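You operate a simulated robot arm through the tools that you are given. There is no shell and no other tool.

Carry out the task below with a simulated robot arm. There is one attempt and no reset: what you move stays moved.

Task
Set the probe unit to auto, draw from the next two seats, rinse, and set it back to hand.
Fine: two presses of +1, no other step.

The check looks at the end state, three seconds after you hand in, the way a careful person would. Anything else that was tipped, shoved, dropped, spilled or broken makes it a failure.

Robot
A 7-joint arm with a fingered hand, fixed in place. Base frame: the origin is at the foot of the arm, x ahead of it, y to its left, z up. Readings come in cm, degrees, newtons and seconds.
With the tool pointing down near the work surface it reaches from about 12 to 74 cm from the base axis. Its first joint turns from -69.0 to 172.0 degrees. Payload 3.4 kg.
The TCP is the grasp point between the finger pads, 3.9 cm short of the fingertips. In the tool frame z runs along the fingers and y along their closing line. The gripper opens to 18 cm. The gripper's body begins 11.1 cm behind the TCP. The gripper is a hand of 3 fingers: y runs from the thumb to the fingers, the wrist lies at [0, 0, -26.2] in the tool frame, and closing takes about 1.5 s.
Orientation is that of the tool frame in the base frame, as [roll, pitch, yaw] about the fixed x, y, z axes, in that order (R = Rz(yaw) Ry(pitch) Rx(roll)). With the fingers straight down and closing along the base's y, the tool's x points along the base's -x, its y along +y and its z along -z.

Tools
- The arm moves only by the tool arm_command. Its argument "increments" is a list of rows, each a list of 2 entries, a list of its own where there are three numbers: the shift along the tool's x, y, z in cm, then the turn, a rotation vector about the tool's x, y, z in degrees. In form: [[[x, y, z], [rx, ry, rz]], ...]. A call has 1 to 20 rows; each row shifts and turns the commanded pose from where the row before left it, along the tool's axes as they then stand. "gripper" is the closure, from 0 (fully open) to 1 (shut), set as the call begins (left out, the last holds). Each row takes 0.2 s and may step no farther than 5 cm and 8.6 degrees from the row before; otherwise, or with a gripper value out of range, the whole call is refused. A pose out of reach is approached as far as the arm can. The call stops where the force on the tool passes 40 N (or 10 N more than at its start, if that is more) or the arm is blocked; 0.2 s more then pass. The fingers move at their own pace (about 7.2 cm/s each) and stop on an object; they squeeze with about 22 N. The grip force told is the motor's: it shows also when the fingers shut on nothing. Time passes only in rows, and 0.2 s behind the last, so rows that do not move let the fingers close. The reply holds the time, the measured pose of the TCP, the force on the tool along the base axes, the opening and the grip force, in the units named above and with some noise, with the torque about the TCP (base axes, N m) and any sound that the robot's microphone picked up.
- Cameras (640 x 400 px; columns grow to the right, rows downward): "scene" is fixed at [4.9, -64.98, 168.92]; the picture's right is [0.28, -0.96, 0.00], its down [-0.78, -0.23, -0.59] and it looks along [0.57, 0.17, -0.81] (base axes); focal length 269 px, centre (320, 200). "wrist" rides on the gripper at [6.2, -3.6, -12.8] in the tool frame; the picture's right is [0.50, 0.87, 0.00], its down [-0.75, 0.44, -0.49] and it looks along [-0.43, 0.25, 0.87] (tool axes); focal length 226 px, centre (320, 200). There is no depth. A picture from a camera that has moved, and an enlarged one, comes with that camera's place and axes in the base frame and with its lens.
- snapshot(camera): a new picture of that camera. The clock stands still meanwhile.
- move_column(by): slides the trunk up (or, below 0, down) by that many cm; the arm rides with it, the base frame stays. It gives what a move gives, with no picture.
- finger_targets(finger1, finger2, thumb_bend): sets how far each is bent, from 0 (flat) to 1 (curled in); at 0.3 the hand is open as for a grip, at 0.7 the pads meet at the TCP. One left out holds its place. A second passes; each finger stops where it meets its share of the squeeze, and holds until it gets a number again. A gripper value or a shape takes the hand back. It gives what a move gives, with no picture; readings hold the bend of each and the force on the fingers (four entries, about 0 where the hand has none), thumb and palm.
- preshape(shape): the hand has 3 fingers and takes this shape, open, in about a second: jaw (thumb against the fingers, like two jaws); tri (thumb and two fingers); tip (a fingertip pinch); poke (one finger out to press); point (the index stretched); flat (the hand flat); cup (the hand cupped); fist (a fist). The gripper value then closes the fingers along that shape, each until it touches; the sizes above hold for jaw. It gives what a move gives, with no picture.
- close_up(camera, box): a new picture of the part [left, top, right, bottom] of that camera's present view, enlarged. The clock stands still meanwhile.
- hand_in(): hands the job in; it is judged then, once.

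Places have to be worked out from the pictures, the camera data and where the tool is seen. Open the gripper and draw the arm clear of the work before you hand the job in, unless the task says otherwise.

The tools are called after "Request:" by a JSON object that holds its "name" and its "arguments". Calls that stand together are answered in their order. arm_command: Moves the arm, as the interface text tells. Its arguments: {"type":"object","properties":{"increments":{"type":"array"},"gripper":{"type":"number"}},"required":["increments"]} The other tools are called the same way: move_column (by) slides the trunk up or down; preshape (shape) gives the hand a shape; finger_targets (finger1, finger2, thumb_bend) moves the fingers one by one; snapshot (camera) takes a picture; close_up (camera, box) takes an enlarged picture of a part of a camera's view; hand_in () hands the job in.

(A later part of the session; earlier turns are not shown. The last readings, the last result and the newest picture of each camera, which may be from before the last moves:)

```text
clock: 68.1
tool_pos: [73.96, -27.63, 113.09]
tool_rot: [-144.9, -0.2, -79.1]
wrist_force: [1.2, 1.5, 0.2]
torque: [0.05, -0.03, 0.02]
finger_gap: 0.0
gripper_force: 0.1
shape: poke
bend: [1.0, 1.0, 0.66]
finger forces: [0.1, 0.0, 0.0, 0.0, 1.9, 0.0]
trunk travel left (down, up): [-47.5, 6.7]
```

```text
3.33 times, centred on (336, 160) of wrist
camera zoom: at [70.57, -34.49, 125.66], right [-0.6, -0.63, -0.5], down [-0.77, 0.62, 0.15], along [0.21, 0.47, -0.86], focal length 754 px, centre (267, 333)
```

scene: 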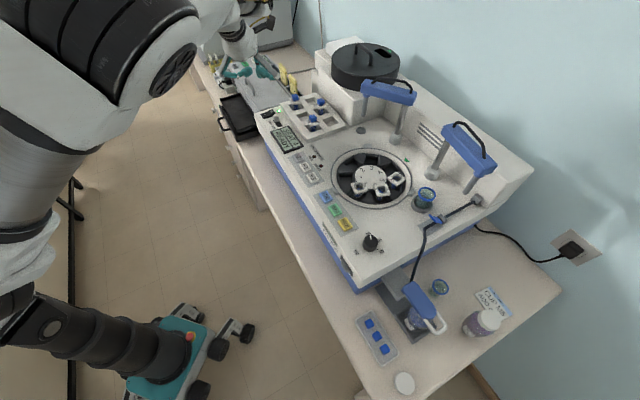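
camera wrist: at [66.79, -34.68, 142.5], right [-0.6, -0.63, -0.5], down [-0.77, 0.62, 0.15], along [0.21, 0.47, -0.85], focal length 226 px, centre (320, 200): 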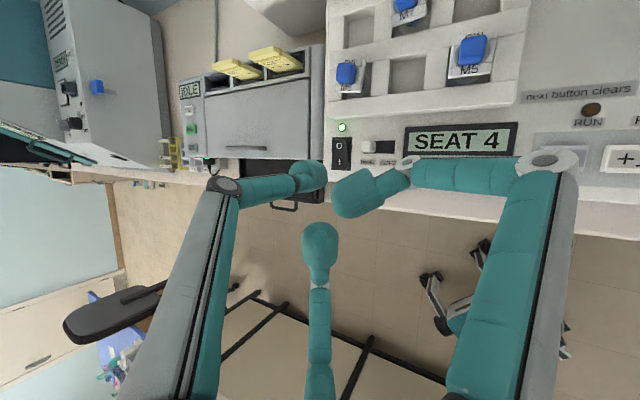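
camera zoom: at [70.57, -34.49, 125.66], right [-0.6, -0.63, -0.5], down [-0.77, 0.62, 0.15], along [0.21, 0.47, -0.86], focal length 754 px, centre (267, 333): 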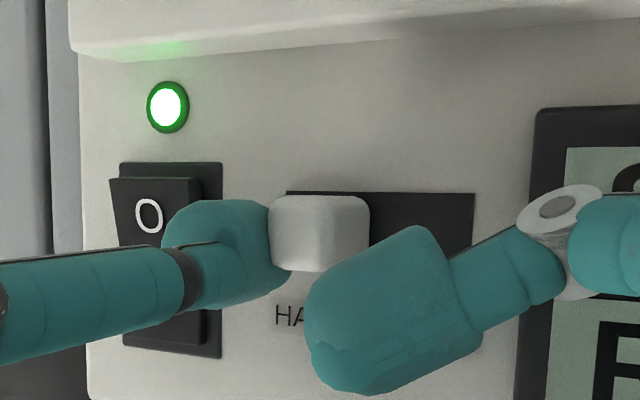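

Contact: about 1.9 N on the thumb, reaction along +l as expected. I push on 1.2 cm more.

Request:
{"name": "arm_command", "arguments": {"increments": [[[0.225, 0.27, -0.19], [0, 0, 0]], [[0.225, 0.27, -0.19], [0, 0, 0]], [[0.225, 0.27, -0.19], [0, 0, 0]], [[0, 0, 0], [0, 0, 0]]]}}

Request:
{"name": "close_up", "arguments": {"camera": "wrist", "box": [256, 100, 416, 220]}}

Request:
{"name": "close_up", "arguments": {"camera": "scene", "box": [240, 85, 312, 130]}}

```text
clock: 69.1
tool_pos: [73.14, -28.4, 113.06]
tool_rot: [-145.0, -0.1, -79.2]
wrist_force: [-0.2, -0.8, -0.6]
torque: [-0.01, 0.01, -0.02]
finger_gap: 0.02
gripper_force: 0.2
shape: poke
bend: [1.0, 1.0, 0.66]
finger forces: [0.0, 0.0, 0.0, 0.0, 0.1, 0.0]
trunk travel left (down, up): [-47.5, 6.7]
```

```text
3.33 times, centred on (336, 160) of wrist
camera zoom: at [69.7, -35.37, 125.64], right [-0.6, -0.63, -0.49], down [-0.77, 0.62, 0.15], along [0.21, 0.47, -0.86], focal length 754 px, centre (267, 333)
```

zoom: 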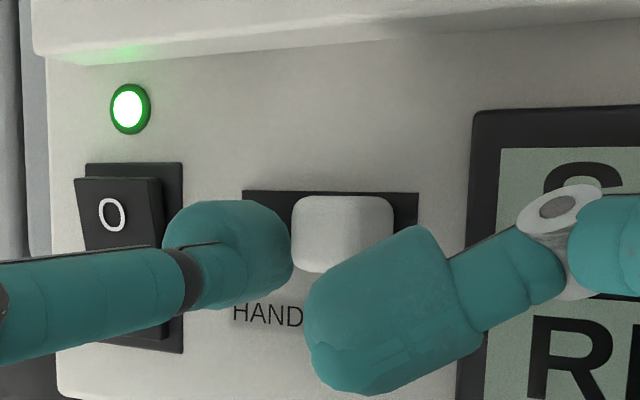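

```text
8.89 times, centred on (276, 108) of scene
camera zoom: at [4.9, -64.98, 168.92], right [0.28, -0.96, 0.0], down [-0.78, -0.23, -0.59], along [0.57, 0.17, -0.81], focal length 2390 px, centre (711, 1022)
```

zoom: 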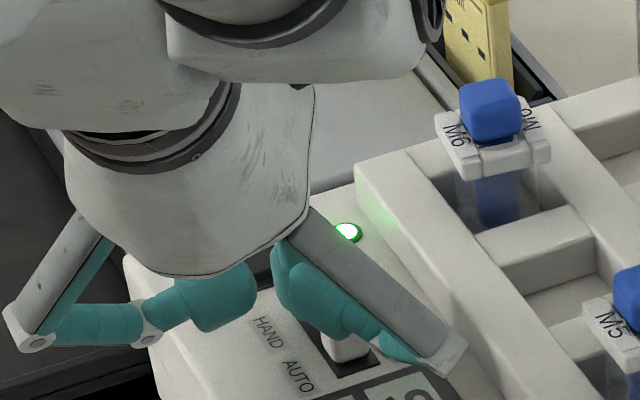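

The knob snapped ahead (force gone to zero). I back off a little, rise 9 cm and look at the switch and display.

Request:
{"name": "arm_command", "arguments": {"increments": [[[-0.225, -0.27, 0.19], [0, 0, 0]], [[0, -1.73, -2.45], [0, 0, 0]], [[0, -1.73, -2.45], [0, 0, 0]], [[0, -1.73, -2.45], [0, 0, 0]], [[1.5, 1.6, -1.2], [0, 0, 0]], [[1.5, 1.6, -1.2], [0, 0, 0]], [[1.5, 1.6, -1.2], [0, 0, 0]], [[0, 0, 0], [0, 0, 0]]]}}

Request:
{"name": "snapshot", "arguments": {"camera": "wrist"}}

Request:
{"name": "close_up", "arguments": {"camera": "scene", "box": [240, 90, 400, 190]}}

```text
clock: 70.9
tool_pos: [68.34, -33.66, 122.32]
tool_rot: [-145.1, -0.2, -79.2]
wrist_force: [0.2, -0.3, 0.3]
torque: [0.0, 0.0, 0.04]
finger_gap: 0.02
gripper_force: 0.0
shape: poke
bend: [1.0, 1.0, 0.66]
finger forces: [0.0, 0.1, 0.0, 0.0, 0.1, 0.0]
trunk travel left (down, up): [-47.5, 6.7]
```

```text
taken
camera wrist: at [64.96, -40.48, 134.8], right [-0.6, -0.63, -0.49], down [-0.77, 0.62, 0.15], along [0.21, 0.47, -0.86], focal length 226 px, centre (320, 200)
```

wrist: 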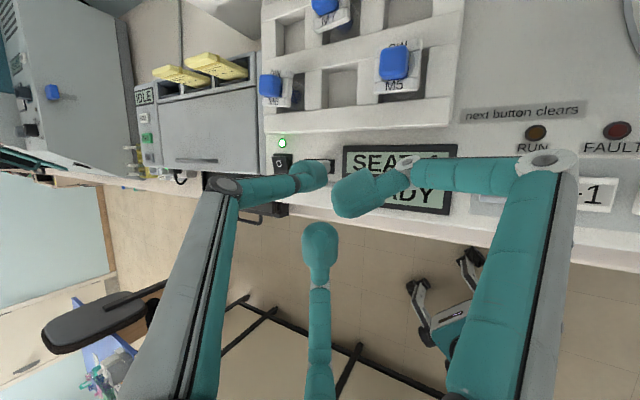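

```text
4.00 times, centred on (320, 140) of scene
camera zoom: at [4.9, -64.98, 168.92], right [0.28, -0.96, 0.0], down [-0.78, -0.23, -0.59], along [0.57, 0.17, -0.81], focal length 1076 px, centre (320, 440)
```

zoom: 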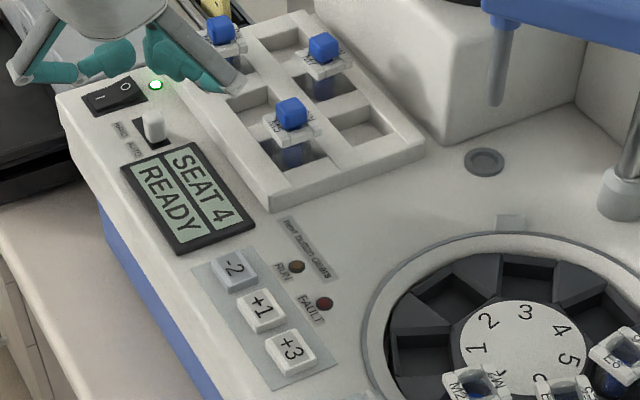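

The switch now stands at AUTO, power still on, display SEAT 4 READY. Next I move to hover about 3–4 cm above the +1 button at (57.0, -45.2).

Request:
{"name": "arm_command", "arguments": {"increments": [[[1.876, 3.274, -0.742], [0, 0, 0]], [[1.876, 3.274, -0.742], [0, 0, 0]], [[1.876, 3.274, -0.742], [0, 0, 0]], [[1.876, 3.274, -0.742], [0, 0, 0]], [[1.876, 3.274, -0.742], [0, 0, 0]], [[0, 0, 0], [0, 0, 0]]]}}

Request:
{"name": "snapshot", "arguments": {"camera": "wrist"}}

Request:
{"name": "snapshot", "arguments": {"camera": "scene"}}

Request:
{"name": "close_up", "arguments": {"camera": "scene", "box": [270, 130, 350, 190]}}

```text
clock: 72.3
tool_pos: [54.78, -45.96, 115.88]
tool_rot: [-145.2, -0.1, -79.1]
wrist_force: [-1.1, 0.5, -0.3]
torque: [0.0, -0.02, -0.03]
finger_gap: 0.01
gripper_force: 0.0
shape: poke
bend: [1.0, 1.0, 0.66]
finger forces: [0.1, 0.0, 0.1, 0.0, 0.0, 0.0]
trunk travel left (down, up): [-47.5, 6.7]
```

```text
taken
camera wrist: at [51.5, -52.86, 128.32], right [-0.6, -0.63, -0.49], down [-0.77, 0.62, 0.15], along [0.21, 0.47, -0.86], focal length 226 px, centre (320, 200)
```

wrist: 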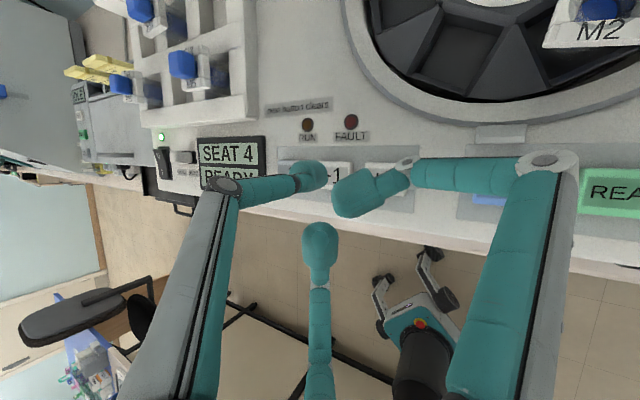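

```text
taken
```

scene: 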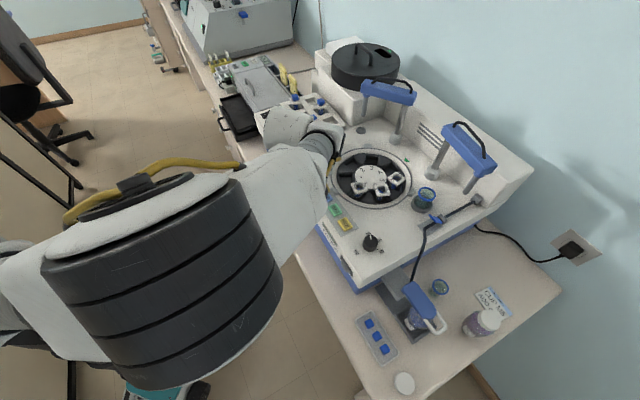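

```text
6.67 times, centred on (310, 160) of scene
camera zoom: at [4.9, -64.98, 168.92], right [0.28, -0.96, 0.0], down [-0.78, -0.23, -0.59], along [0.57, 0.17, -0.81], focal length 1792 px, centre (387, 467)
```

zoom: 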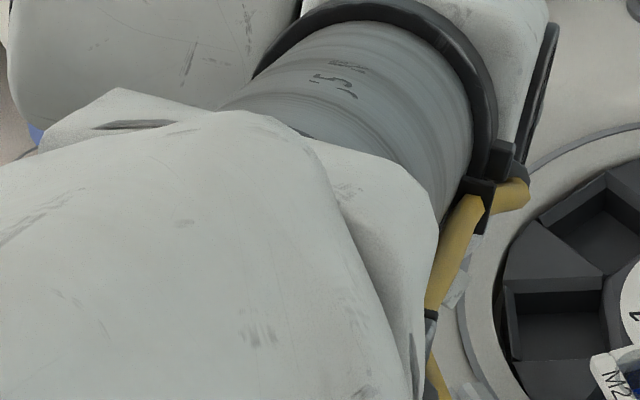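

The arm hides the panel from the scene camera, but the wrist camera sees the display and the +1 button just behind the thumb; tip centre ≈ (57.0, -45.5, 113.9). I descend 2.5 cm.

Request:
{"name": "arm_command", "arguments": {"increments": [[[0, 0.48, 0.68], [0, 0, 0]], [[0, 0.48, 0.68], [0, 0, 0]], [[0, 0.48, 0.68], [0, 0, 0]], [[0, 0, 0], [0, 0, 0]]]}}

Request:
{"name": "close_up", "arguments": {"camera": "wrist", "box": [180, 80, 420, 230]}}

```text
clock: 73.3
tool_pos: [54.77, -45.77, 113.44]
tool_rot: [-145.0, -0.1, -79.2]
wrist_force: [-0.1, 0.3, 0.2]
torque: [0.0, 0.02, 0.0]
finger_gap: 0.0
gripper_force: 0.0
shape: poke
bend: [1.0, 1.0, 0.66]
finger forces: [0.1, 0.0, 0.0, 0.0, 0.0, 0.0]
trunk travel left (down, up): [-47.5, 6.7]
```

```text
2.67 times, centred on (300, 155) of wrist
camera zoom: at [51.41, -52.77, 126.04], right [-0.6, -0.63, -0.5], down [-0.77, 0.62, 0.15], along [0.21, 0.47, -0.86], focal length 603 px, centre (373, 320)
```

zoom: 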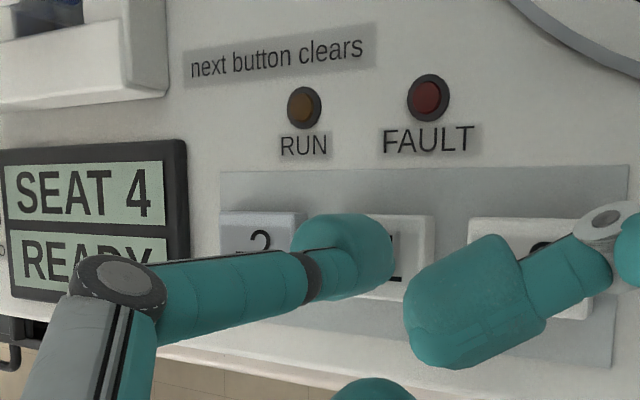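

Geometry checks out: the tip is directly above +1, bottom about 1 cm above it. I lower in small rows, 0.9 cm first, and read the force.

Request:
{"name": "arm_command", "arguments": {"increments": [[[0, 0.173, 0.245], [0, 0, 0]], [[0, 0.173, 0.245], [0, 0, 0]], [[0, 0.173, 0.245], [0, 0, 0]], [[0, 0, 0], [0, 0, 0]]]}}

```text
clock: 74.3
tool_pos: [54.62, -45.7, 112.62]
tool_rot: [-144.8, -0.2, -79.1]
wrist_force: [-2.3, -2.1, 10.6]
torque: [-0.03, -0.18, -0.08]
finger_gap: 0.01
gripper_force: 0.1
shape: poke
bend: [1.0, 1.0, 0.66]
finger forces: [0.1, 0.0, 0.1, 0.0, 10.9, 0.1]
trunk travel left (down, up): [-47.5, 6.7]
heard: click
```

A click at about 11 N: +1 has been pressed once. I rise straight up at once and look at the display.

Request:
{"name": "arm_command", "arguments": {"increments": [[[0, -0.58, -0.82], [0, 0, 0]], [[0, -1.15, -1.63], [0, 0, 0]], [[0, -1.15, -1.63], [0, 0, 0]], [[0, 0, 0], [0, 0, 0]]]}}

Request:
{"name": "snapshot", "arguments": {"camera": "wrist"}}

Request:
{"name": "close_up", "arguments": {"camera": "wrist", "box": [160, 80, 400, 230]}}

Request:
{"name": "snapshot", "arguments": {"camera": "scene"}}

```text
clock: 75.3
tool_pos: [54.66, -45.85, 117.44]
tool_rot: [-145.1, -0.1, -79.2]
wrist_force: [0.6, 0.3, 0.3]
torque: [-0.01, 0.01, 0.02]
finger_gap: 0.01
gripper_force: 0.1
shape: poke
bend: [1.0, 1.0, 0.66]
finger forces: [0.0, 0.0, 0.0, 0.1, 0.0, 0.0]
trunk travel left (down, up): [-47.5, 6.7]
```

```text
taken
camera wrist: at [51.46, -52.78, 130.07], right [-0.6, -0.63, -0.49], down [-0.77, 0.62, 0.15], along [0.21, 0.47, -0.86], focal length 226 px, centre (320, 200)
```

wrist: 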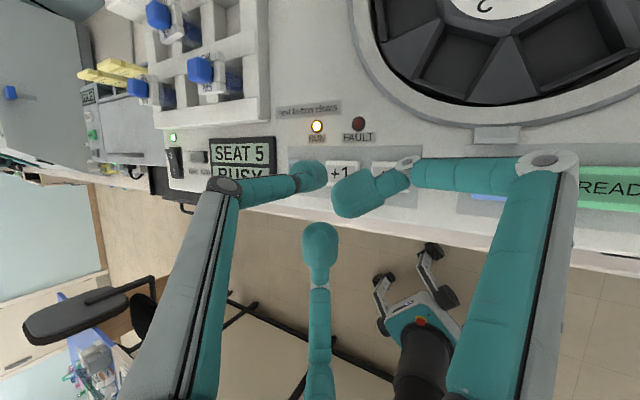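

```text
2.67 times, centred on (280, 155) of wrist
camera zoom: at [51.46, -52.78, 130.07], right [-0.6, -0.63, -0.49], down [-0.77, 0.62, 0.15], along [0.21, 0.47, -0.86], focal length 603 px, centre (427, 320)
```

zoom: 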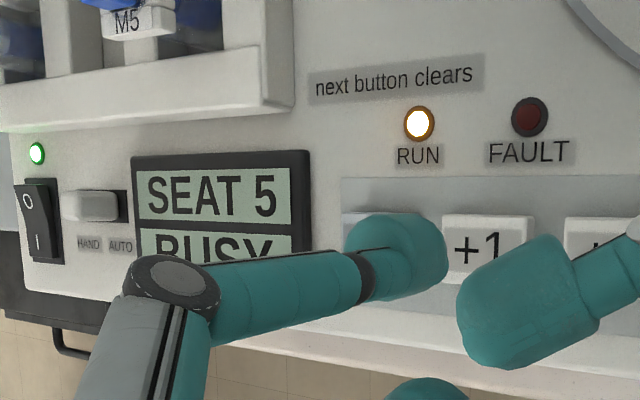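

```text
taken
```

scene: 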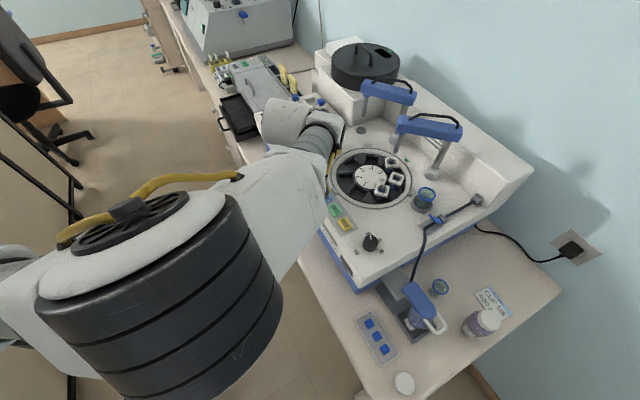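

The display reads SEAT 5 BUSY, the RUN lamp is lit, and the probe arm has swung over the carousel: auto mode works. I hold still and wait for the cycle to end.

Request:
{"name": "arm_command", "arguments": {"increments": [[[0, 0, 0], [0, 0, 0]], [[0, 0, 0], [0, 0, 0]], [[0, 0, 0], [0, 0, 0]], [[0, 0, 0], [0, 0, 0]], [[0, 0, 0], [0, 0, 0]], [[0, 0, 0], [0, 0, 0]], [[0, 0, 0], [0, 0, 0]], [[0, 0, 0], [0, 0, 0]], [[0, 0, 0], [0, 0, 0]], [[0, 0, 0], [0, 0, 0]], [[0, 0, 0], [0, 0, 0]], [[0, 0, 0], [0, 0, 0]], [[0, 0, 0], [0, 0, 0]], [[0, 0, 0], [0, 0, 0]], [[0, 0, 0], [0, 0, 0]]]}}

Request:
{"name": "close_up", "arguments": {"camera": "wrist", "box": [160, 80, 400, 230]}}

Request:
{"name": "close_up", "arguments": {"camera": "scene", "box": [320, 70, 520, 220]}}

```text
clock: 78.5
tool_pos: [54.76, -45.86, 117.56]
tool_rot: [-145.0, -0.2, -79.1]
wrist_force: [0.0, 0.0, 0.1]
torque: [-0.01, 0.02, 0.0]
finger_gap: 0.0
gripper_force: 0.1
shape: poke
bend: [1.0, 1.0, 0.66]
finger forces: [0.0, 0.0, 0.0, 0.0, 0.0, 0.1]
trunk travel left (down, up): [-47.5, 6.7]
```

```text
2.67 times, centred on (280, 155) of wrist
camera zoom: at [51.44, -52.77, 130.09], right [-0.6, -0.63, -0.49], down [-0.77, 0.62, 0.15], along [0.21, 0.47, -0.86], focal length 603 px, centre (427, 320)
```

zoom: 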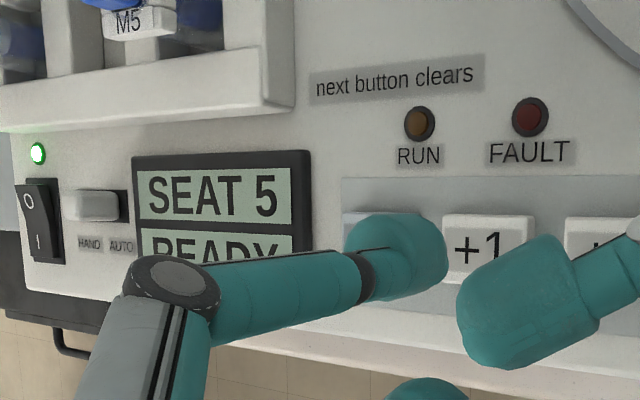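

```text
2.67 times, centred on (420, 145) of scene
camera zoom: at [4.9, -64.98, 168.92], right [0.28, -0.96, 0.0], down [-0.78, -0.23, -0.59], along [0.57, 0.17, -0.81], focal length 717 px, centre (53, 347)
```

zoom: 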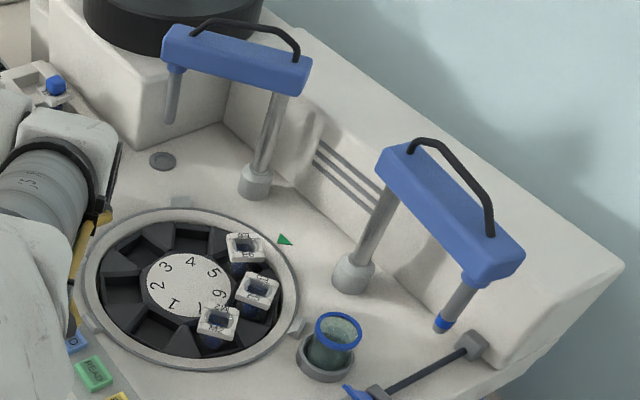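

SEAT 5 READY, no fault, probe back home. Now the second press of +1: down 4 cm first, then the last bit slowly.

Request:
{"name": "arm_command", "arguments": {"increments": [[[0, 0.77, 1.09], [0, 0, 0]], [[0, 0.77, 1.09], [0, 0, 0]], [[0, 0.77, 1.09], [0, 0, 0]], [[0, 0.173, 0.245], [0, 0, 0]], [[0, 0.173, 0.245], [0, 0, 0]], [[0, 0, 0], [0, 0, 0]]]}}

```text
clock: 79.9
tool_pos: [54.83, -45.79, 112.91]
tool_rot: [-145.0, -0.2, -79.2]
wrist_force: [-0.8, 0.0, 2.1]
torque: [-0.01, -0.05, -0.03]
finger_gap: 0.01
gripper_force: 0.1
shape: poke
bend: [1.0, 1.0, 0.66]
finger forces: [0.1, 0.0, 0.1, 0.0, 2.3, 0.0]
trunk travel left (down, up): [-47.5, 6.7]
heard: click
```

Another click. I rise again and check the display.

Request:
{"name": "arm_command", "arguments": {"increments": [[[0, -0.58, -0.82], [0, 0, 0]], [[0, -1.15, -1.63], [0, 0, 0]], [[0, -1.15, -1.63], [0, 0, 0]], [[0, 0, 0], [0, 0, 0]]]}}

Request:
{"name": "close_up", "arguments": {"camera": "wrist", "box": [160, 80, 400, 230]}}

```text
clock: 80.9
tool_pos: [54.86, -45.94, 117.93]
tool_rot: [-145.1, -0.1, -79.1]
wrist_force: [0.2, 0.5, 0.6]
torque: [0.01, -0.01, -0.02]
finger_gap: 0.0
gripper_force: 0.0
shape: poke
bend: [1.0, 1.0, 0.66]
finger forces: [0.1, 0.0, 0.0, 0.0, 0.1, 0.0]
trunk travel left (down, up): [-47.5, 6.7]
```

```text
2.67 times, centred on (280, 155) of wrist
camera zoom: at [51.54, -52.75, 130.49], right [-0.6, -0.63, -0.49], down [-0.77, 0.62, 0.15], along [0.21, 0.47, -0.86], focal length 603 px, centre (427, 320)
```

zoom: 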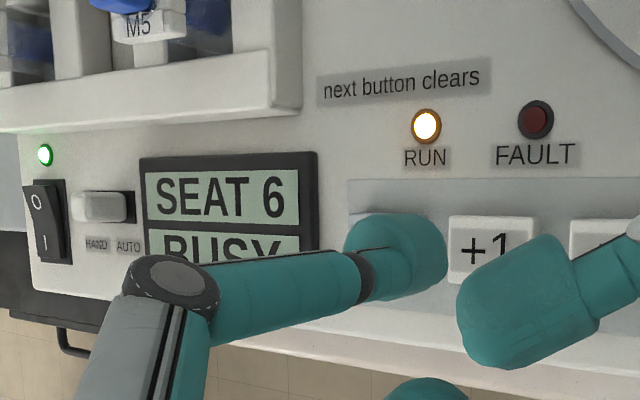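

SEAT 6 BUSY. I wait for READY again before moving on.

Request:
{"name": "arm_command", "arguments": {"increments": [[[0, 0, 0], [0, 0, 0]], [[0, 0, 0], [0, 0, 0]], [[0, 0, 0], [0, 0, 0]], [[0, 0, 0], [0, 0, 0]], [[0, 0, 0], [0, 0, 0]], [[0, 0, 0], [0, 0, 0]], [[0, 0, 0], [0, 0, 0]], [[0, 0, 0], [0, 0, 0]], [[0, 0, 0], [0, 0, 0]], [[0, 0, 0], [0, 0, 0]], [[0, 0, 0], [0, 0, 0]], [[0, 0, 0], [0, 0, 0]], [[0, 0, 0], [0, 0, 0]], [[0, 0, 0], [0, 0, 0]], [[0, 0, 0], [0, 0, 0]]]}}

Request:
{"name": "close_up", "arguments": {"camera": "wrist", "box": [160, 80, 400, 230]}}

Request:
{"name": "close_up", "arguments": {"camera": "scene", "box": [320, 70, 520, 220]}}

Request:
{"name": "snapshot", "arguments": {"camera": "scene"}}

```text
clock: 84.1
tool_pos: [54.76, -45.87, 117.94]
tool_rot: [-145.0, -0.1, -79.1]
wrist_force: [0.1, -0.6, -0.2]
torque: [0.0, -0.01, 0.01]
finger_gap: 0.01
gripper_force: 0.1
shape: poke
bend: [1.0, 1.0, 0.66]
finger forces: [0.0, 0.0, 0.1, 0.1, 0.0, 0.0]
trunk travel left (down, up): [-47.5, 6.7]
```

```text
2.67 times, centred on (280, 155) of wrist
camera zoom: at [51.51, -52.75, 130.49], right [-0.6, -0.63, -0.5], down [-0.77, 0.62, 0.15], along [0.21, 0.47, -0.86], focal length 603 px, centre (427, 320)
```

zoom: 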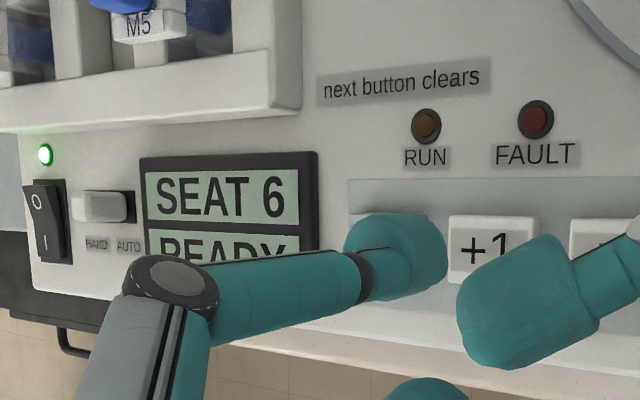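

```text
2.67 times, centred on (420, 145) of scene
camera zoom: at [4.9, -64.98, 168.92], right [0.28, -0.96, 0.0], down [-0.78, -0.23, -0.59], along [0.57, 0.17, -0.81], focal length 717 px, centre (53, 347)
```

zoom: 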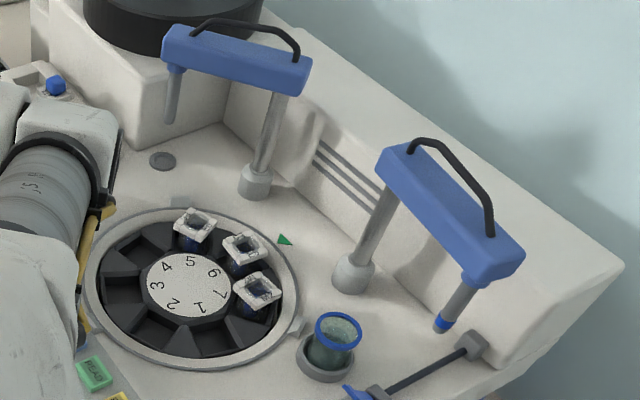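

```text
taken
```

scene: 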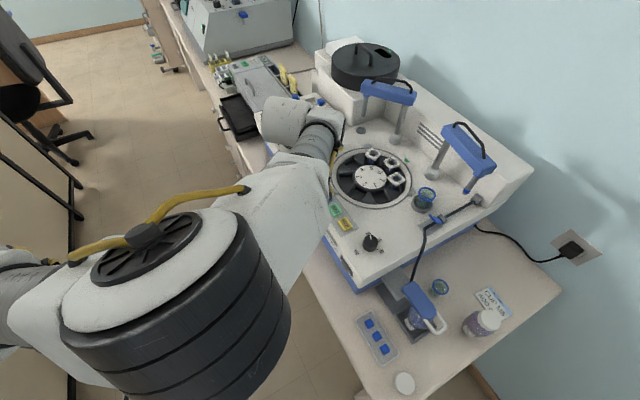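

SEAT 6 READY after exactly two +1 presses. For RINSE the curled finger would come near the ml knob in this pose, so I first rise 8 cm and turn the hand 56° about the vertical so the fingers stay on the robot's side of the panel.

Request:
{"name": "arm_command", "arguments": {"increments": [[[0, -1.54, -2.18], [0, 0, 0]], [[0, -1.54, -2.18], [0, 0, 0]], [[0, -1.54, -2.18], [0, 0, 0]], [[0, 0, 0], [0, 4.61, 6.54]], [[0, 0, 0], [0, 4.61, 6.54]], [[0, 0, 0], [0, 4.61, 6.54]], [[0, 0, 0], [0, 4.61, 6.54]], [[0, 0, 0], [0, 4.61, 6.54]], [[0, 0, 0], [0, 4.61, 6.54]], [[0, 0, 0], [0, 4.61, 6.54]], [[0, 0, 0], [0, 0, 0]]]}}

Request:
{"name": "snapshot", "arguments": {"camera": "wrist"}}

Request:
{"name": "snapshot", "arguments": {"camera": "scene"}}

```text
clock: 86.5
tool_pos: [54.67, -45.81, 125.94]
tool_rot: [-144.8, -0.2, -135.2]
wrist_force: [0.8, 0.9, 0.0]
torque: [-0.03, -0.01, 0.0]
finger_gap: 0.0
gripper_force: 0.1
shape: poke
bend: [1.0, 1.0, 0.66]
finger forces: [0.1, 0.1, 0.0, 0.0, 0.0, 0.1]
trunk travel left (down, up): [-47.5, 6.7]
```

```text
taken
camera wrist: at [47.05, -47.07, 138.5], right [-0.85, 0.15, -0.5], down [0.09, 0.99, 0.15], along [0.51, 0.08, -0.85], focal length 226 px, centre (320, 200)
```

wrist: 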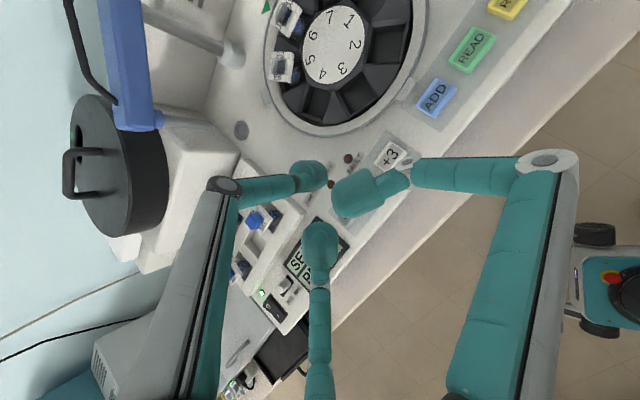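

```text
taken
```

scene: 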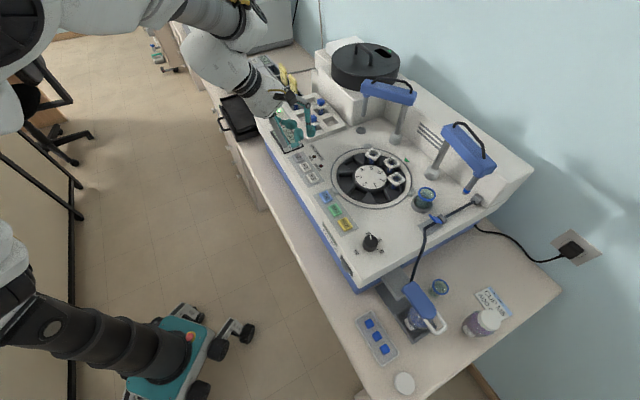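

Turned as commanded. I move along the front of the panel to hover over RINSE, estimated at (41.1, -61.1, 109).

Request:
{"name": "arm_command", "arguments": {"increments": [[[3.385, 1.017, 1.138], [0, 0, 0]], [[3.385, 1.017, 1.138], [0, 0, 0]], [[3.385, 1.017, 1.138], [0, 0, 0]], [[3.385, 1.017, 1.138], [0, 0, 0]], [[3.385, 1.017, 1.138], [0, 0, 0]], [[3.385, 1.017, 1.138], [0, 0, 0]], [[0, 0, 0], [0, 0, 0]]]}}

Request:
{"name": "snapshot", "arguments": {"camera": "wrist"}}

Request:
{"name": "snapshot", "arguments": {"camera": "scene"}}

Request:
{"name": "close_up", "arguments": {"camera": "scene", "box": [300, 170, 420, 270]}}

```text
clock: 88.1
tool_pos: [39.59, -59.27, 116.86]
tool_rot: [-144.8, -0.3, -135.1]
wrist_force: [0.0, -0.4, 0.5]
torque: [0.0, 0.01, -0.03]
finger_gap: 0.02
gripper_force: 0.1
shape: poke
bend: [1.0, 1.0, 0.66]
finger forces: [0.0, 0.0, 0.0, 0.1, 0.1, 0.1]
trunk travel left (down, up): [-47.5, 6.7]
```

```text
taken
camera wrist: at [31.97, -60.63, 129.43], right [-0.86, 0.15, -0.5], down [0.08, 0.99, 0.15], along [0.51, 0.09, -0.86], focal length 226 px, centre (320, 200)
```

wrist: 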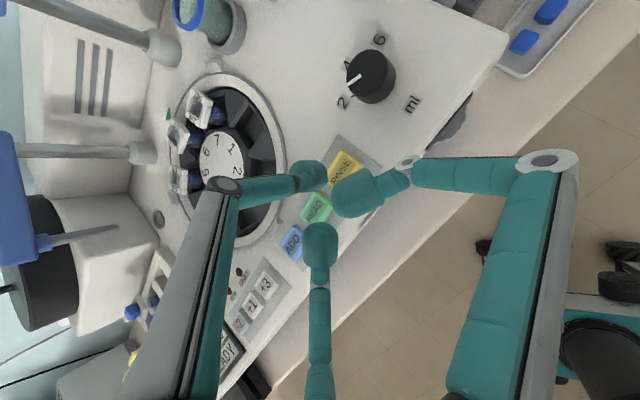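

```text
taken
```

scene: 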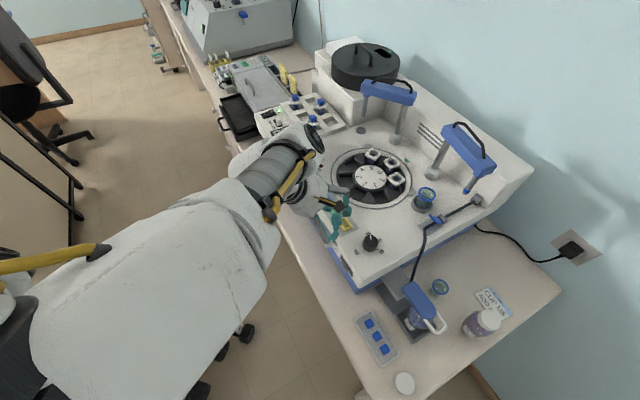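

```text
4.00 times, centred on (360, 220) of scene
camera zoom: at [4.9, -64.98, 168.92], right [0.28, -0.96, 0.0], down [-0.78, -0.23, -0.59], along [0.57, 0.17, -0.81], focal length 1076 px, centre (160, 120)
```

zoom: 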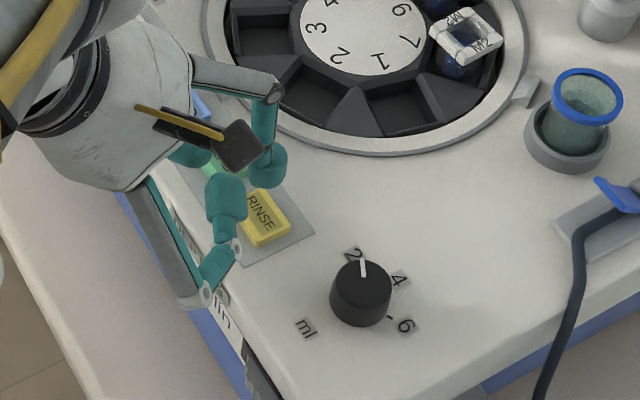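

The scene view confirms the thumb tip is directly above RINSE, with fingers clear of the ml knob. I descend 3.2 cm and then the last bit slowly.

Request:
{"name": "arm_command", "arguments": {"increments": [[[0, 0.615, 0.872], [0, 0, 0]], [[0, 0.615, 0.872], [0, 0, 0]], [[0, 0.615, 0.872], [0, 0, 0]], [[0, 0, 0], [0, 0, 0]]]}}

Request:
{"name": "close_up", "arguments": {"camera": "scene", "box": [300, 170, 420, 270]}}

Request:
{"name": "close_up", "arguments": {"camera": "wrist", "box": [240, 100, 400, 220]}}

```text
clock: 89.1
tool_pos: [39.63, -59.3, 113.67]
tool_rot: [-144.7, -0.3, -135.2]
wrist_force: [-0.3, 0.8, -0.2]
torque: [-0.03, 0.05, -0.02]
finger_gap: 0.0
gripper_force: 0.0
shape: poke
bend: [1.0, 1.0, 0.66]
finger forces: [0.1, 0.1, 0.0, 0.2, 0.0, 0.0]
trunk travel left (down, up): [-47.5, 6.7]
```

```text
4.00 times, centred on (360, 220) of scene
camera zoom: at [4.9, -64.98, 168.92], right [0.28, -0.96, 0.0], down [-0.78, -0.23, -0.59], along [0.57, 0.17, -0.81], focal length 1076 px, centre (160, 120)
```

zoom: 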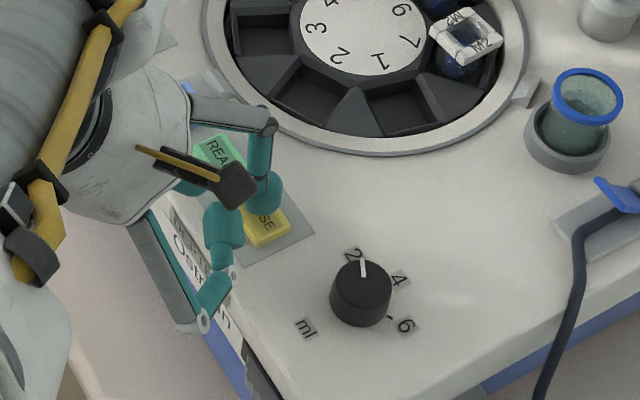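

```text
3.33 times, centred on (320, 160) of wrist
camera zoom: at [31.97, -60.61, 126.3], right [-0.86, 0.15, -0.5], down [0.08, 0.99, 0.15], along [0.51, 0.08, -0.86], focal length 754 px, centre (320, 333)
```

zoom: 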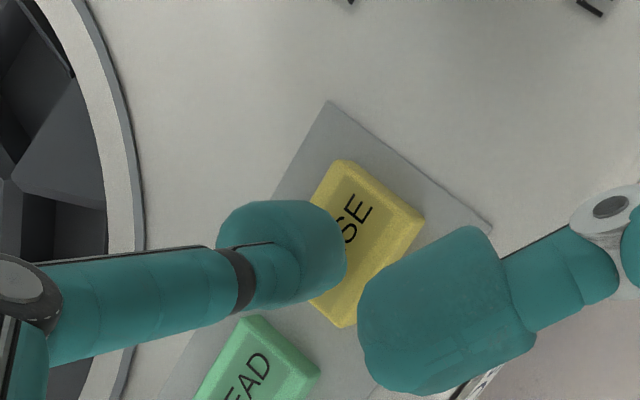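

The tip is about 1 cm above the RINSE button; I press down in small rows with a slight shift toward its centre.

Request:
{"name": "arm_command", "arguments": {"increments": [[[0.2, 0.173, 0.245], [0, 0, 0]], [[0, 0.173, 0.245], [0, 0, 0]], [[0, 0.115, 0.163], [0, 0, 0]], [[0, 0, 0], [0, 0, 0]]]}}

```text
clock: 90.1
tool_pos: [39.45, -59.57, 112.87]
tool_rot: [-144.7, -0.3, -135.2]
wrist_force: [0.1, -0.2, 2.1]
torque: [-0.03, -0.06, 0.03]
finger_gap: 0.0
gripper_force: 0.2
shape: poke
bend: [1.0, 1.0, 0.66]
finger forces: [0.0, 0.0, 0.0, 0.0, 2.2, 0.1]
trunk travel left (down, up): [-47.5, 6.7]
heard: click
```

A click: RINSE pressed. I rise and look at what the machine does.

Request:
{"name": "arm_command", "arguments": {"increments": [[[0, -0.58, -0.82], [0, 0, 0]], [[0, -1.15, -1.63], [0, 0, 0]], [[0, -1.15, -1.63], [0, 0, 0]], [[0, 0, 0], [0, 0, 0]]]}}

Request:
{"name": "snapshot", "arguments": {"camera": "scene"}}

Request:
{"name": "snapshot", "arguments": {"camera": "wrist"}}

```text
clock: 91.1
tool_pos: [39.52, -59.49, 118.07]
tool_rot: [-144.7, -0.2, -135.1]
wrist_force: [-0.6, -0.1, -0.5]
torque: [0.0, 0.01, 0.02]
finger_gap: 0.0
gripper_force: 0.0
shape: poke
bend: [1.0, 1.0, 0.66]
finger forces: [0.0, 0.1, 0.0, 0.0, 0.0, 0.0]
trunk travel left (down, up): [-47.5, 6.7]
```

```text
taken
```

scene: 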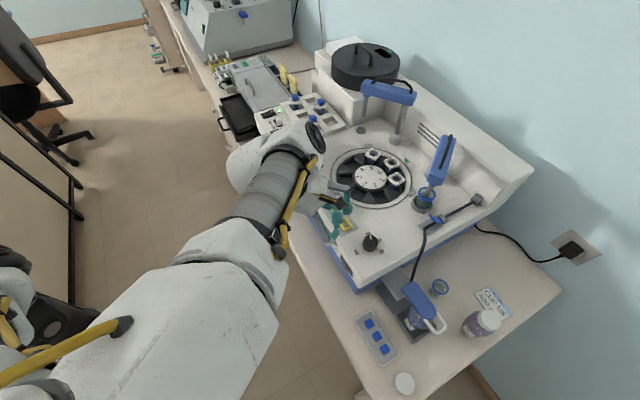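

```text
taken
camera wrist: at [31.8, -60.74, 130.53], right [-0.86, 0.15, -0.5], down [0.08, 0.99, 0.15], along [0.51, 0.09, -0.85], focal length 226 px, centre (320, 200)
```

wrist: 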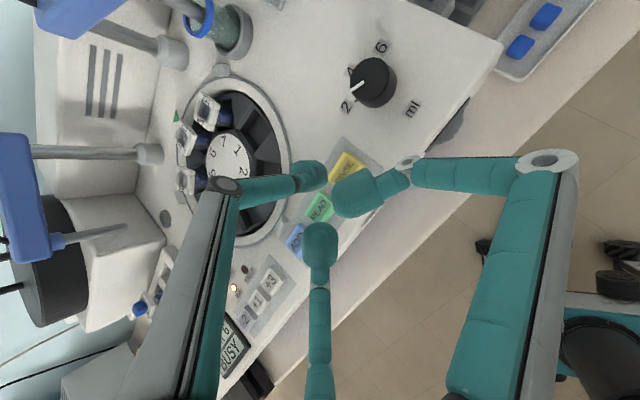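

The probe arm has swung to the rinse cup, display BUSY. I wait for it to finish.

Request:
{"name": "arm_command", "arguments": {"increments": [[[0, 0, 0], [0, 0, 0]], [[0, 0, 0], [0, 0, 0]], [[0, 0, 0], [0, 0, 0]], [[0, 0, 0], [0, 0, 0]], [[0, 0, 0], [0, 0, 0]], [[0, 0, 0], [0, 0, 0]], [[0, 0, 0], [0, 0, 0]], [[0, 0, 0], [0, 0, 0]], [[0, 0, 0], [0, 0, 0]], [[0, 0, 0], [0, 0, 0]], [[0, 0, 0], [0, 0, 0]], [[0, 0, 0], [0, 0, 0]], [[0, 0, 0], [0, 0, 0]], [[0, 0, 0], [0, 0, 0]], [[0, 0, 0], [0, 0, 0]]]}}

Request:
{"name": "snapshot", "arguments": {"camera": "scene"}}

Request:
{"name": "close_up", "arguments": {"camera": "wrist", "box": [200, 240, 300, 400]}}

Request:
{"name": "close_up", "arguments": {"camera": "scene", "box": [400, 110, 500, 220]}}

```text
clock: 94.3
tool_pos: [39.6, -59.55, 117.93]
tool_rot: [-144.8, -0.4, -135.2]
wrist_force: [-1.0, -0.5, 0.7]
torque: [-0.01, -0.02, -0.02]
finger_gap: 0.02
gripper_force: 0.0
shape: poke
bend: [1.0, 1.0, 0.66]
finger forces: [0.1, 0.0, 0.0, 0.0, 0.1, 0.0]
trunk travel left (down, up): [-47.5, 6.7]
```

```text
taken
```

scene: 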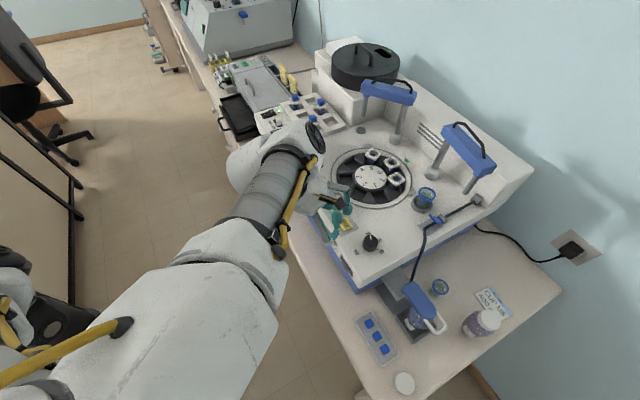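

```text
2.50 times, centred on (250, 320) of wrist
camera zoom: at [31.77, -60.74, 130.53], right [-0.85, 0.15, -0.5], down [0.08, 0.99, 0.15], along [0.51, 0.08, -0.85], focal length 565 px, centre (495, -100)
```

zoom: 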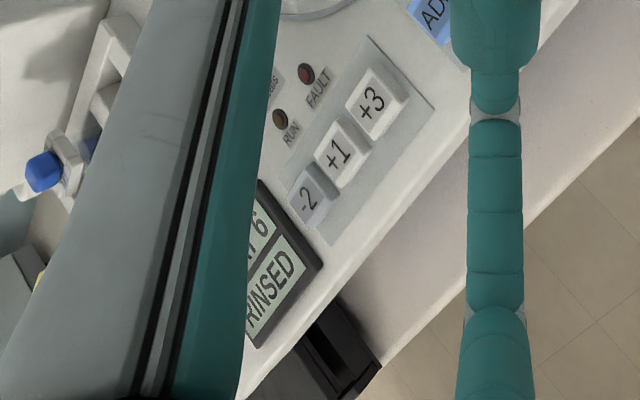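

```text
3.64 times, centred on (450, 165) of scene
camera zoom: at [4.9, -64.98, 168.92], right [0.28, -0.96, 0.0], down [-0.78, -0.23, -0.59], along [0.57, 0.17, -0.81], focal length 978 px, centre (-153, 327)
```

zoom: 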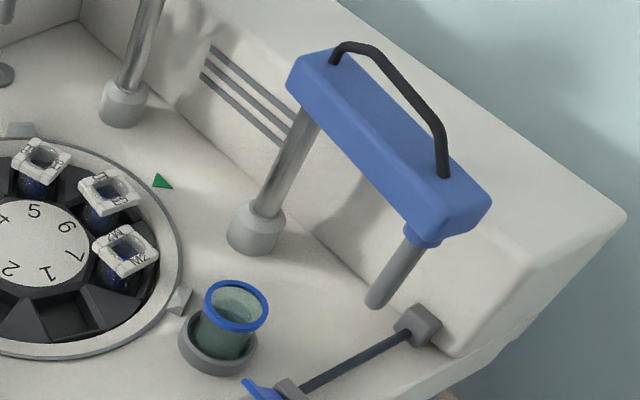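

Display shows RINSED, the needle is clean and home, lamps off. Now back to the switch: I retrace along the panel at height and turn the hand back to the earlier orientation.

Request:
{"name": "arm_command", "arguments": {"increments": [[[-3.385, -1.017, -1.138], [0, 0, 0]], [[-3.385, -1.017, -1.138], [0, 0, 0]], [[-3.385, -1.017, -1.138], [0, 0, 0]], [[-3.385, -1.017, -1.138], [0, 0, 0]], [[-3.385, -1.017, -1.138], [0, 0, 0]], [[-3.385, -1.017, -1.138], [0, 0, 0]], [[0, 0, 0], [0, 0, 0]]]}}

Request:
{"name": "arm_command", "arguments": {"increments": [[[0, 0, 0], [0, -4.61, -6.54]], [[0, 0, 0], [0, -4.61, -6.54]], [[0, 0, 0], [0, -4.61, -6.54]], [[0, 0, 0], [0, -4.61, -6.54]], [[0, 0, 0], [0, -4.61, -6.54]], [[0, 0, 0], [0, -4.61, -6.54]], [[0, 0, 0], [0, -4.61, -6.54]], [[0, 0, 0], [0, 0, 0]]]}}

Request:
{"name": "snapshot", "arguments": {"camera": "wrist"}}

Request:
{"name": "snapshot", "arguments": {"camera": "scene"}}

```text
clock: 95.9
tool_pos: [54.6, -46.23, 126.95]
tool_rot: [-144.8, -0.1, -135.2]
wrist_force: [0.7, 0.2, -0.4]
torque: [0.0, -0.02, -0.02]
finger_gap: 0.0
gripper_force: 0.0
shape: poke
bend: [1.0, 1.0, 0.66]
finger forces: [0.0, 0.0, 0.0, 0.1, 0.0, 0.0]
trunk travel left (down, up): [-47.5, 6.7]
```

```text
clock: 97.7
tool_pos: [54.63, -45.88, 126.93]
tool_rot: [-145.0, -0.2, -79.1]
wrist_force: [-0.3, -0.6, 0.0]
torque: [0.0, 0.0, 0.0]
finger_gap: 0.01
gripper_force: 0.0
shape: poke
bend: [1.0, 1.0, 0.66]
finger forces: [0.0, 0.0, 0.1, 0.0, 0.1, 0.0]
trunk travel left (down, up): [-47.5, 6.7]
```

```text
taken
camera wrist: at [51.37, -52.8, 139.51], right [-0.6, -0.63, -0.5], down [-0.77, 0.62, 0.15], along [0.21, 0.47, -0.86], focal length 226 px, centre (320, 200)
```

wrist: 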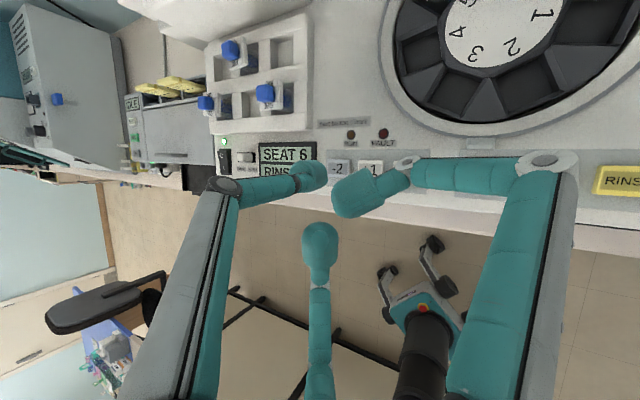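

```text
taken
```

scene: 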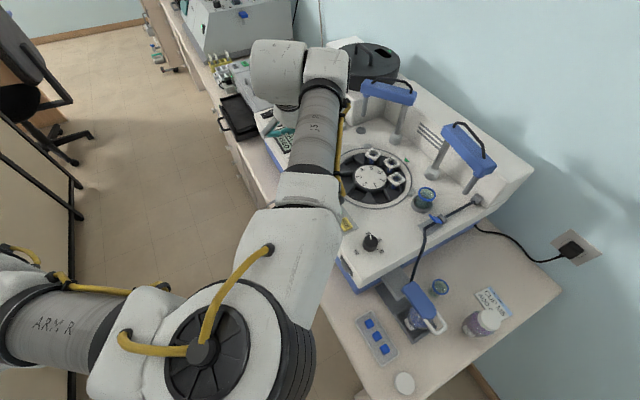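

The pose matches the earlier one at the +1 button. I move along to hover above the display edge on the right side of the switch knob.

Request:
{"name": "arm_command", "arguments": {"increments": [[[-1.838, -1.717, 2.64], [0, 0, 0]], [[-1.838, -1.717, 2.64], [0, 0, 0]], [[-1.838, -1.717, 2.64], [0, 0, 0]], [[-1.838, -1.717, 2.64], [0, 0, 0]], [[-1.838, -1.717, 2.64], [0, 0, 0]], [[-1.838, -1.717, 2.64], [0, 0, 0]], [[0, 0, 0], [0, 0, 0]]]}}

Request:
{"name": "snapshot", "arguments": {"camera": "wrist"}}

Request:
{"name": "close_up", "arguments": {"camera": "wrist", "box": [240, 100, 400, 220]}}

Request:
{"name": "close_up", "arguments": {"camera": "scene", "box": [240, 80, 336, 140]}}

```text
clock: 99.3
tool_pos: [69.78, -31.6, 119.91]
tool_rot: [-144.9, -0.1, -79.1]
wrist_force: [-0.3, 0.0, -0.2]
torque: [-0.04, -0.02, -0.03]
finger_gap: 0.0
gripper_force: 0.0
shape: poke
bend: [1.0, 1.0, 0.66]
finger forces: [0.0, 0.1, 0.0, 0.0, 0.0, 0.0]
trunk travel left (down, up): [-47.5, 6.7]
```

```text
taken
camera wrist: at [66.39, -38.66, 132.55], right [-0.6, -0.63, -0.5], down [-0.77, 0.62, 0.15], along [0.21, 0.47, -0.85], focal length 226 px, centre (320, 200)
```

wrist: 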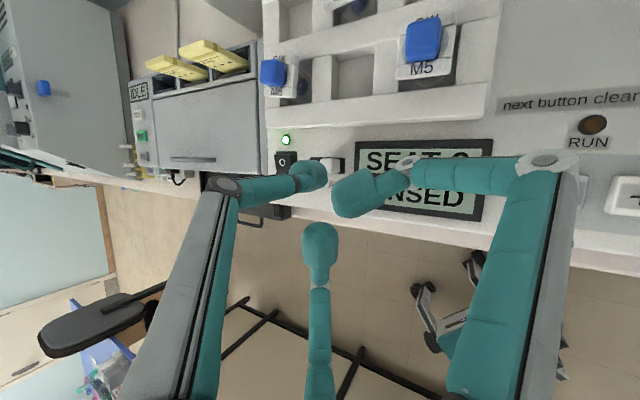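

```text
3.33 times, centred on (320, 160) of wrist
camera zoom: at [66.39, -38.66, 132.55], right [-0.6, -0.63, -0.5], down [-0.77, 0.62, 0.15], along [0.21, 0.47, -0.85], focal length 754 px, centre (320, 333)
```

zoom: 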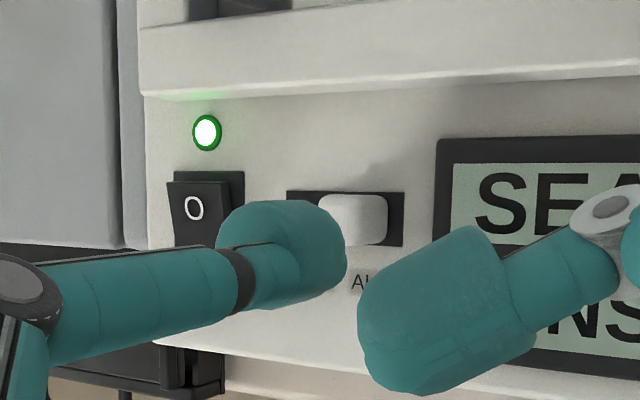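

```text
6.67 times, centred on (288, 110) of scene
camera zoom: at [4.9, -64.98, 168.92], right [0.28, -0.96, 0.0], down [-0.78, -0.23, -0.59], along [0.57, 0.17, -0.81], focal length 1792 px, centre (533, 800)
```

zoom: 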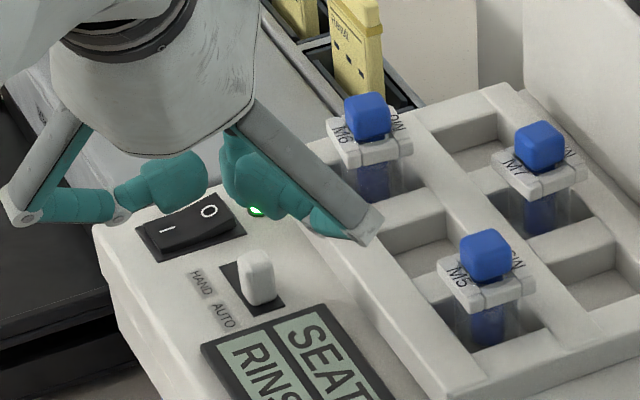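

The knob is at the AUTO end; my tip centre is at (f 73.0, l 28.7), just to its right, 7 cm above working height. I descend 5 cm.

Request:
{"name": "arm_command", "arguments": {"increments": [[[-0.113, 1.306, 2.138], [0, 0, 0]], [[-0.113, 1.306, 2.138], [0, 0, 0]], [[0, 0, 0], [0, 0, 0]]]}}

Request:
{"name": "close_up", "arguments": {"camera": "wrist", "box": [240, 100, 400, 220]}}

Request:
{"name": "close_up", "arguments": {"camera": "scene", "box": [240, 80, 336, 140]}}

```text
clock: 100.1
tool_pos: [70.15, -31.56, 115.03]
tool_rot: [-145.0, -0.3, -79.1]
wrist_force: [0.4, -0.3, 0.4]
torque: [0.02, 0.03, -0.01]
finger_gap: 0.0
gripper_force: 0.0
shape: poke
bend: [1.0, 1.0, 0.66]
finger forces: [0.0, 0.0, 0.0, 0.0, 0.0, 0.0]
trunk travel left (down, up): [-47.5, 6.7]
```

```text
3.33 times, centred on (320, 160) of wrist
camera zoom: at [66.82, -38.39, 127.45], right [-0.6, -0.63, -0.49], down [-0.77, 0.62, 0.15], along [0.21, 0.47, -0.86], focal length 754 px, centre (320, 333)
```

zoom: 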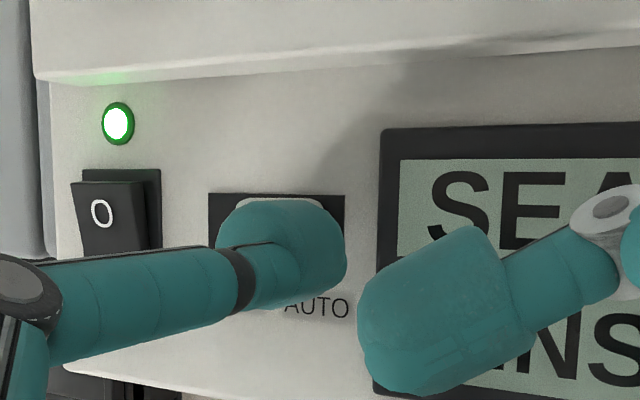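

```text
6.67 times, centred on (288, 110) of scene
camera zoom: at [4.9, -64.98, 168.92], right [0.28, -0.96, 0.0], down [-0.78, -0.23, -0.59], along [0.57, 0.17, -0.81], focal length 1792 px, centre (533, 800)
```

zoom: 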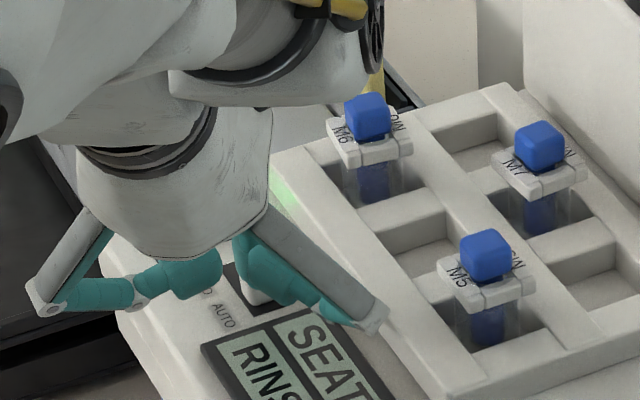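

The tip is just to the right of the knob and above it. I shift 0.3 cm away from it and lower in small rows to about 0.9 cm above the panel, watching the force.

Request:
{"name": "arm_command", "arguments": {"increments": [[[0.17, 0.2, -0.14], [0, 0, 0]], [[0, 0.23, 0.327], [0, 0, 0]], [[0, 0.23, 0.327], [0, 0, 0]], [[0, 0.23, 0.327], [0, 0, 0]], [[0, 0, 0], [0, 0, 0]]]}}

Request:
{"name": "close_up", "arguments": {"camera": "wrist", "box": [240, 100, 400, 220]}}

```text
clock: 101.3
tool_pos: [69.91, -31.72, 113.47]
tool_rot: [-145.1, -0.1, -79.2]
wrist_force: [-0.7, -0.5, -0.5]
torque: [0.02, 0.05, 0.0]
finger_gap: 0.01
gripper_force: 0.0
shape: poke
bend: [1.0, 1.0, 0.66]
finger forces: [0.0, 0.0, 0.0, 0.0, 0.0, 0.1]
trunk travel left (down, up): [-47.5, 6.7]
```

```text
3.33 times, centred on (320, 160) of wrist
camera zoom: at [66.63, -38.67, 126.16], right [-0.6, -0.63, -0.49], down [-0.77, 0.62, 0.15], along [0.21, 0.47, -0.86], focal length 754 px, centre (320, 333)
```

zoom: 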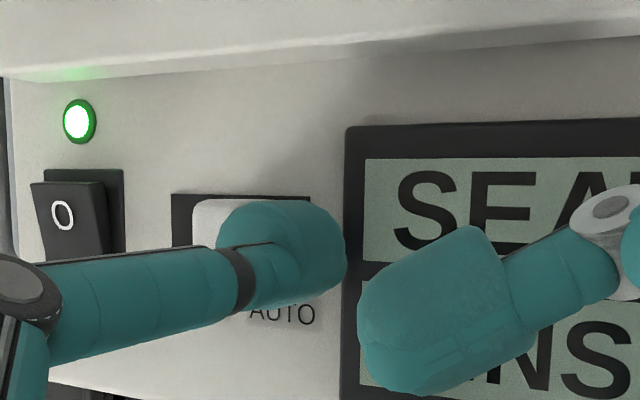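

Clear, with the knob visible just left of the tip. I now push toward HAND (+l): 1.2 cm first, lowering 0.2 cm on the way.

Request:
{"name": "arm_command", "arguments": {"increments": [[[-0.225, -0.155, 0.353], [0, 0, 0]], [[-0.225, -0.27, 0.19], [0, 0, 0]], [[-0.225, -0.27, 0.19], [0, 0, 0]], [[0, 0, 0], [0, 0, 0]]]}}

Request:
{"name": "close_up", "arguments": {"camera": "wrist", "box": [240, 100, 400, 220]}}

```text
clock: 102.3
tool_pos: [70.77, -30.94, 113.37]
tool_rot: [-145.0, -0.2, -79.1]
wrist_force: [-2.0, -1.1, 0.3]
torque: [-0.03, 0.0, -0.02]
finger_gap: 0.02
gripper_force: 0.1
shape: poke
bend: [1.0, 1.0, 0.67]
finger forces: [0.0, 0.0, 0.1, 0.1, 2.6, 0.1]
trunk travel left (down, up): [-47.5, 6.7]
```

```text
3.33 times, centred on (320, 160) of wrist
camera zoom: at [67.45, -37.89, 125.98], right [-0.6, -0.63, -0.5], down [-0.77, 0.62, 0.15], along [0.21, 0.47, -0.86], focal length 754 px, centre (320, 333)
```

zoom: 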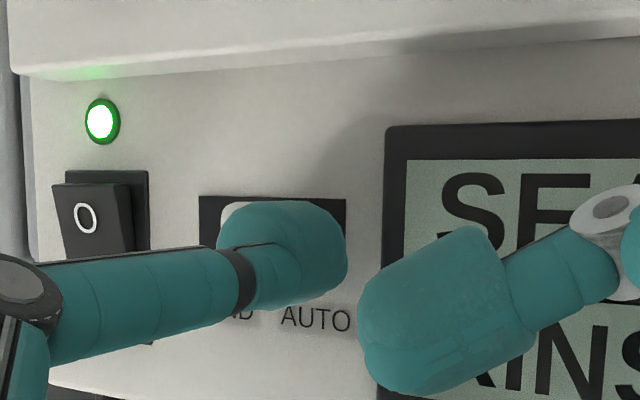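

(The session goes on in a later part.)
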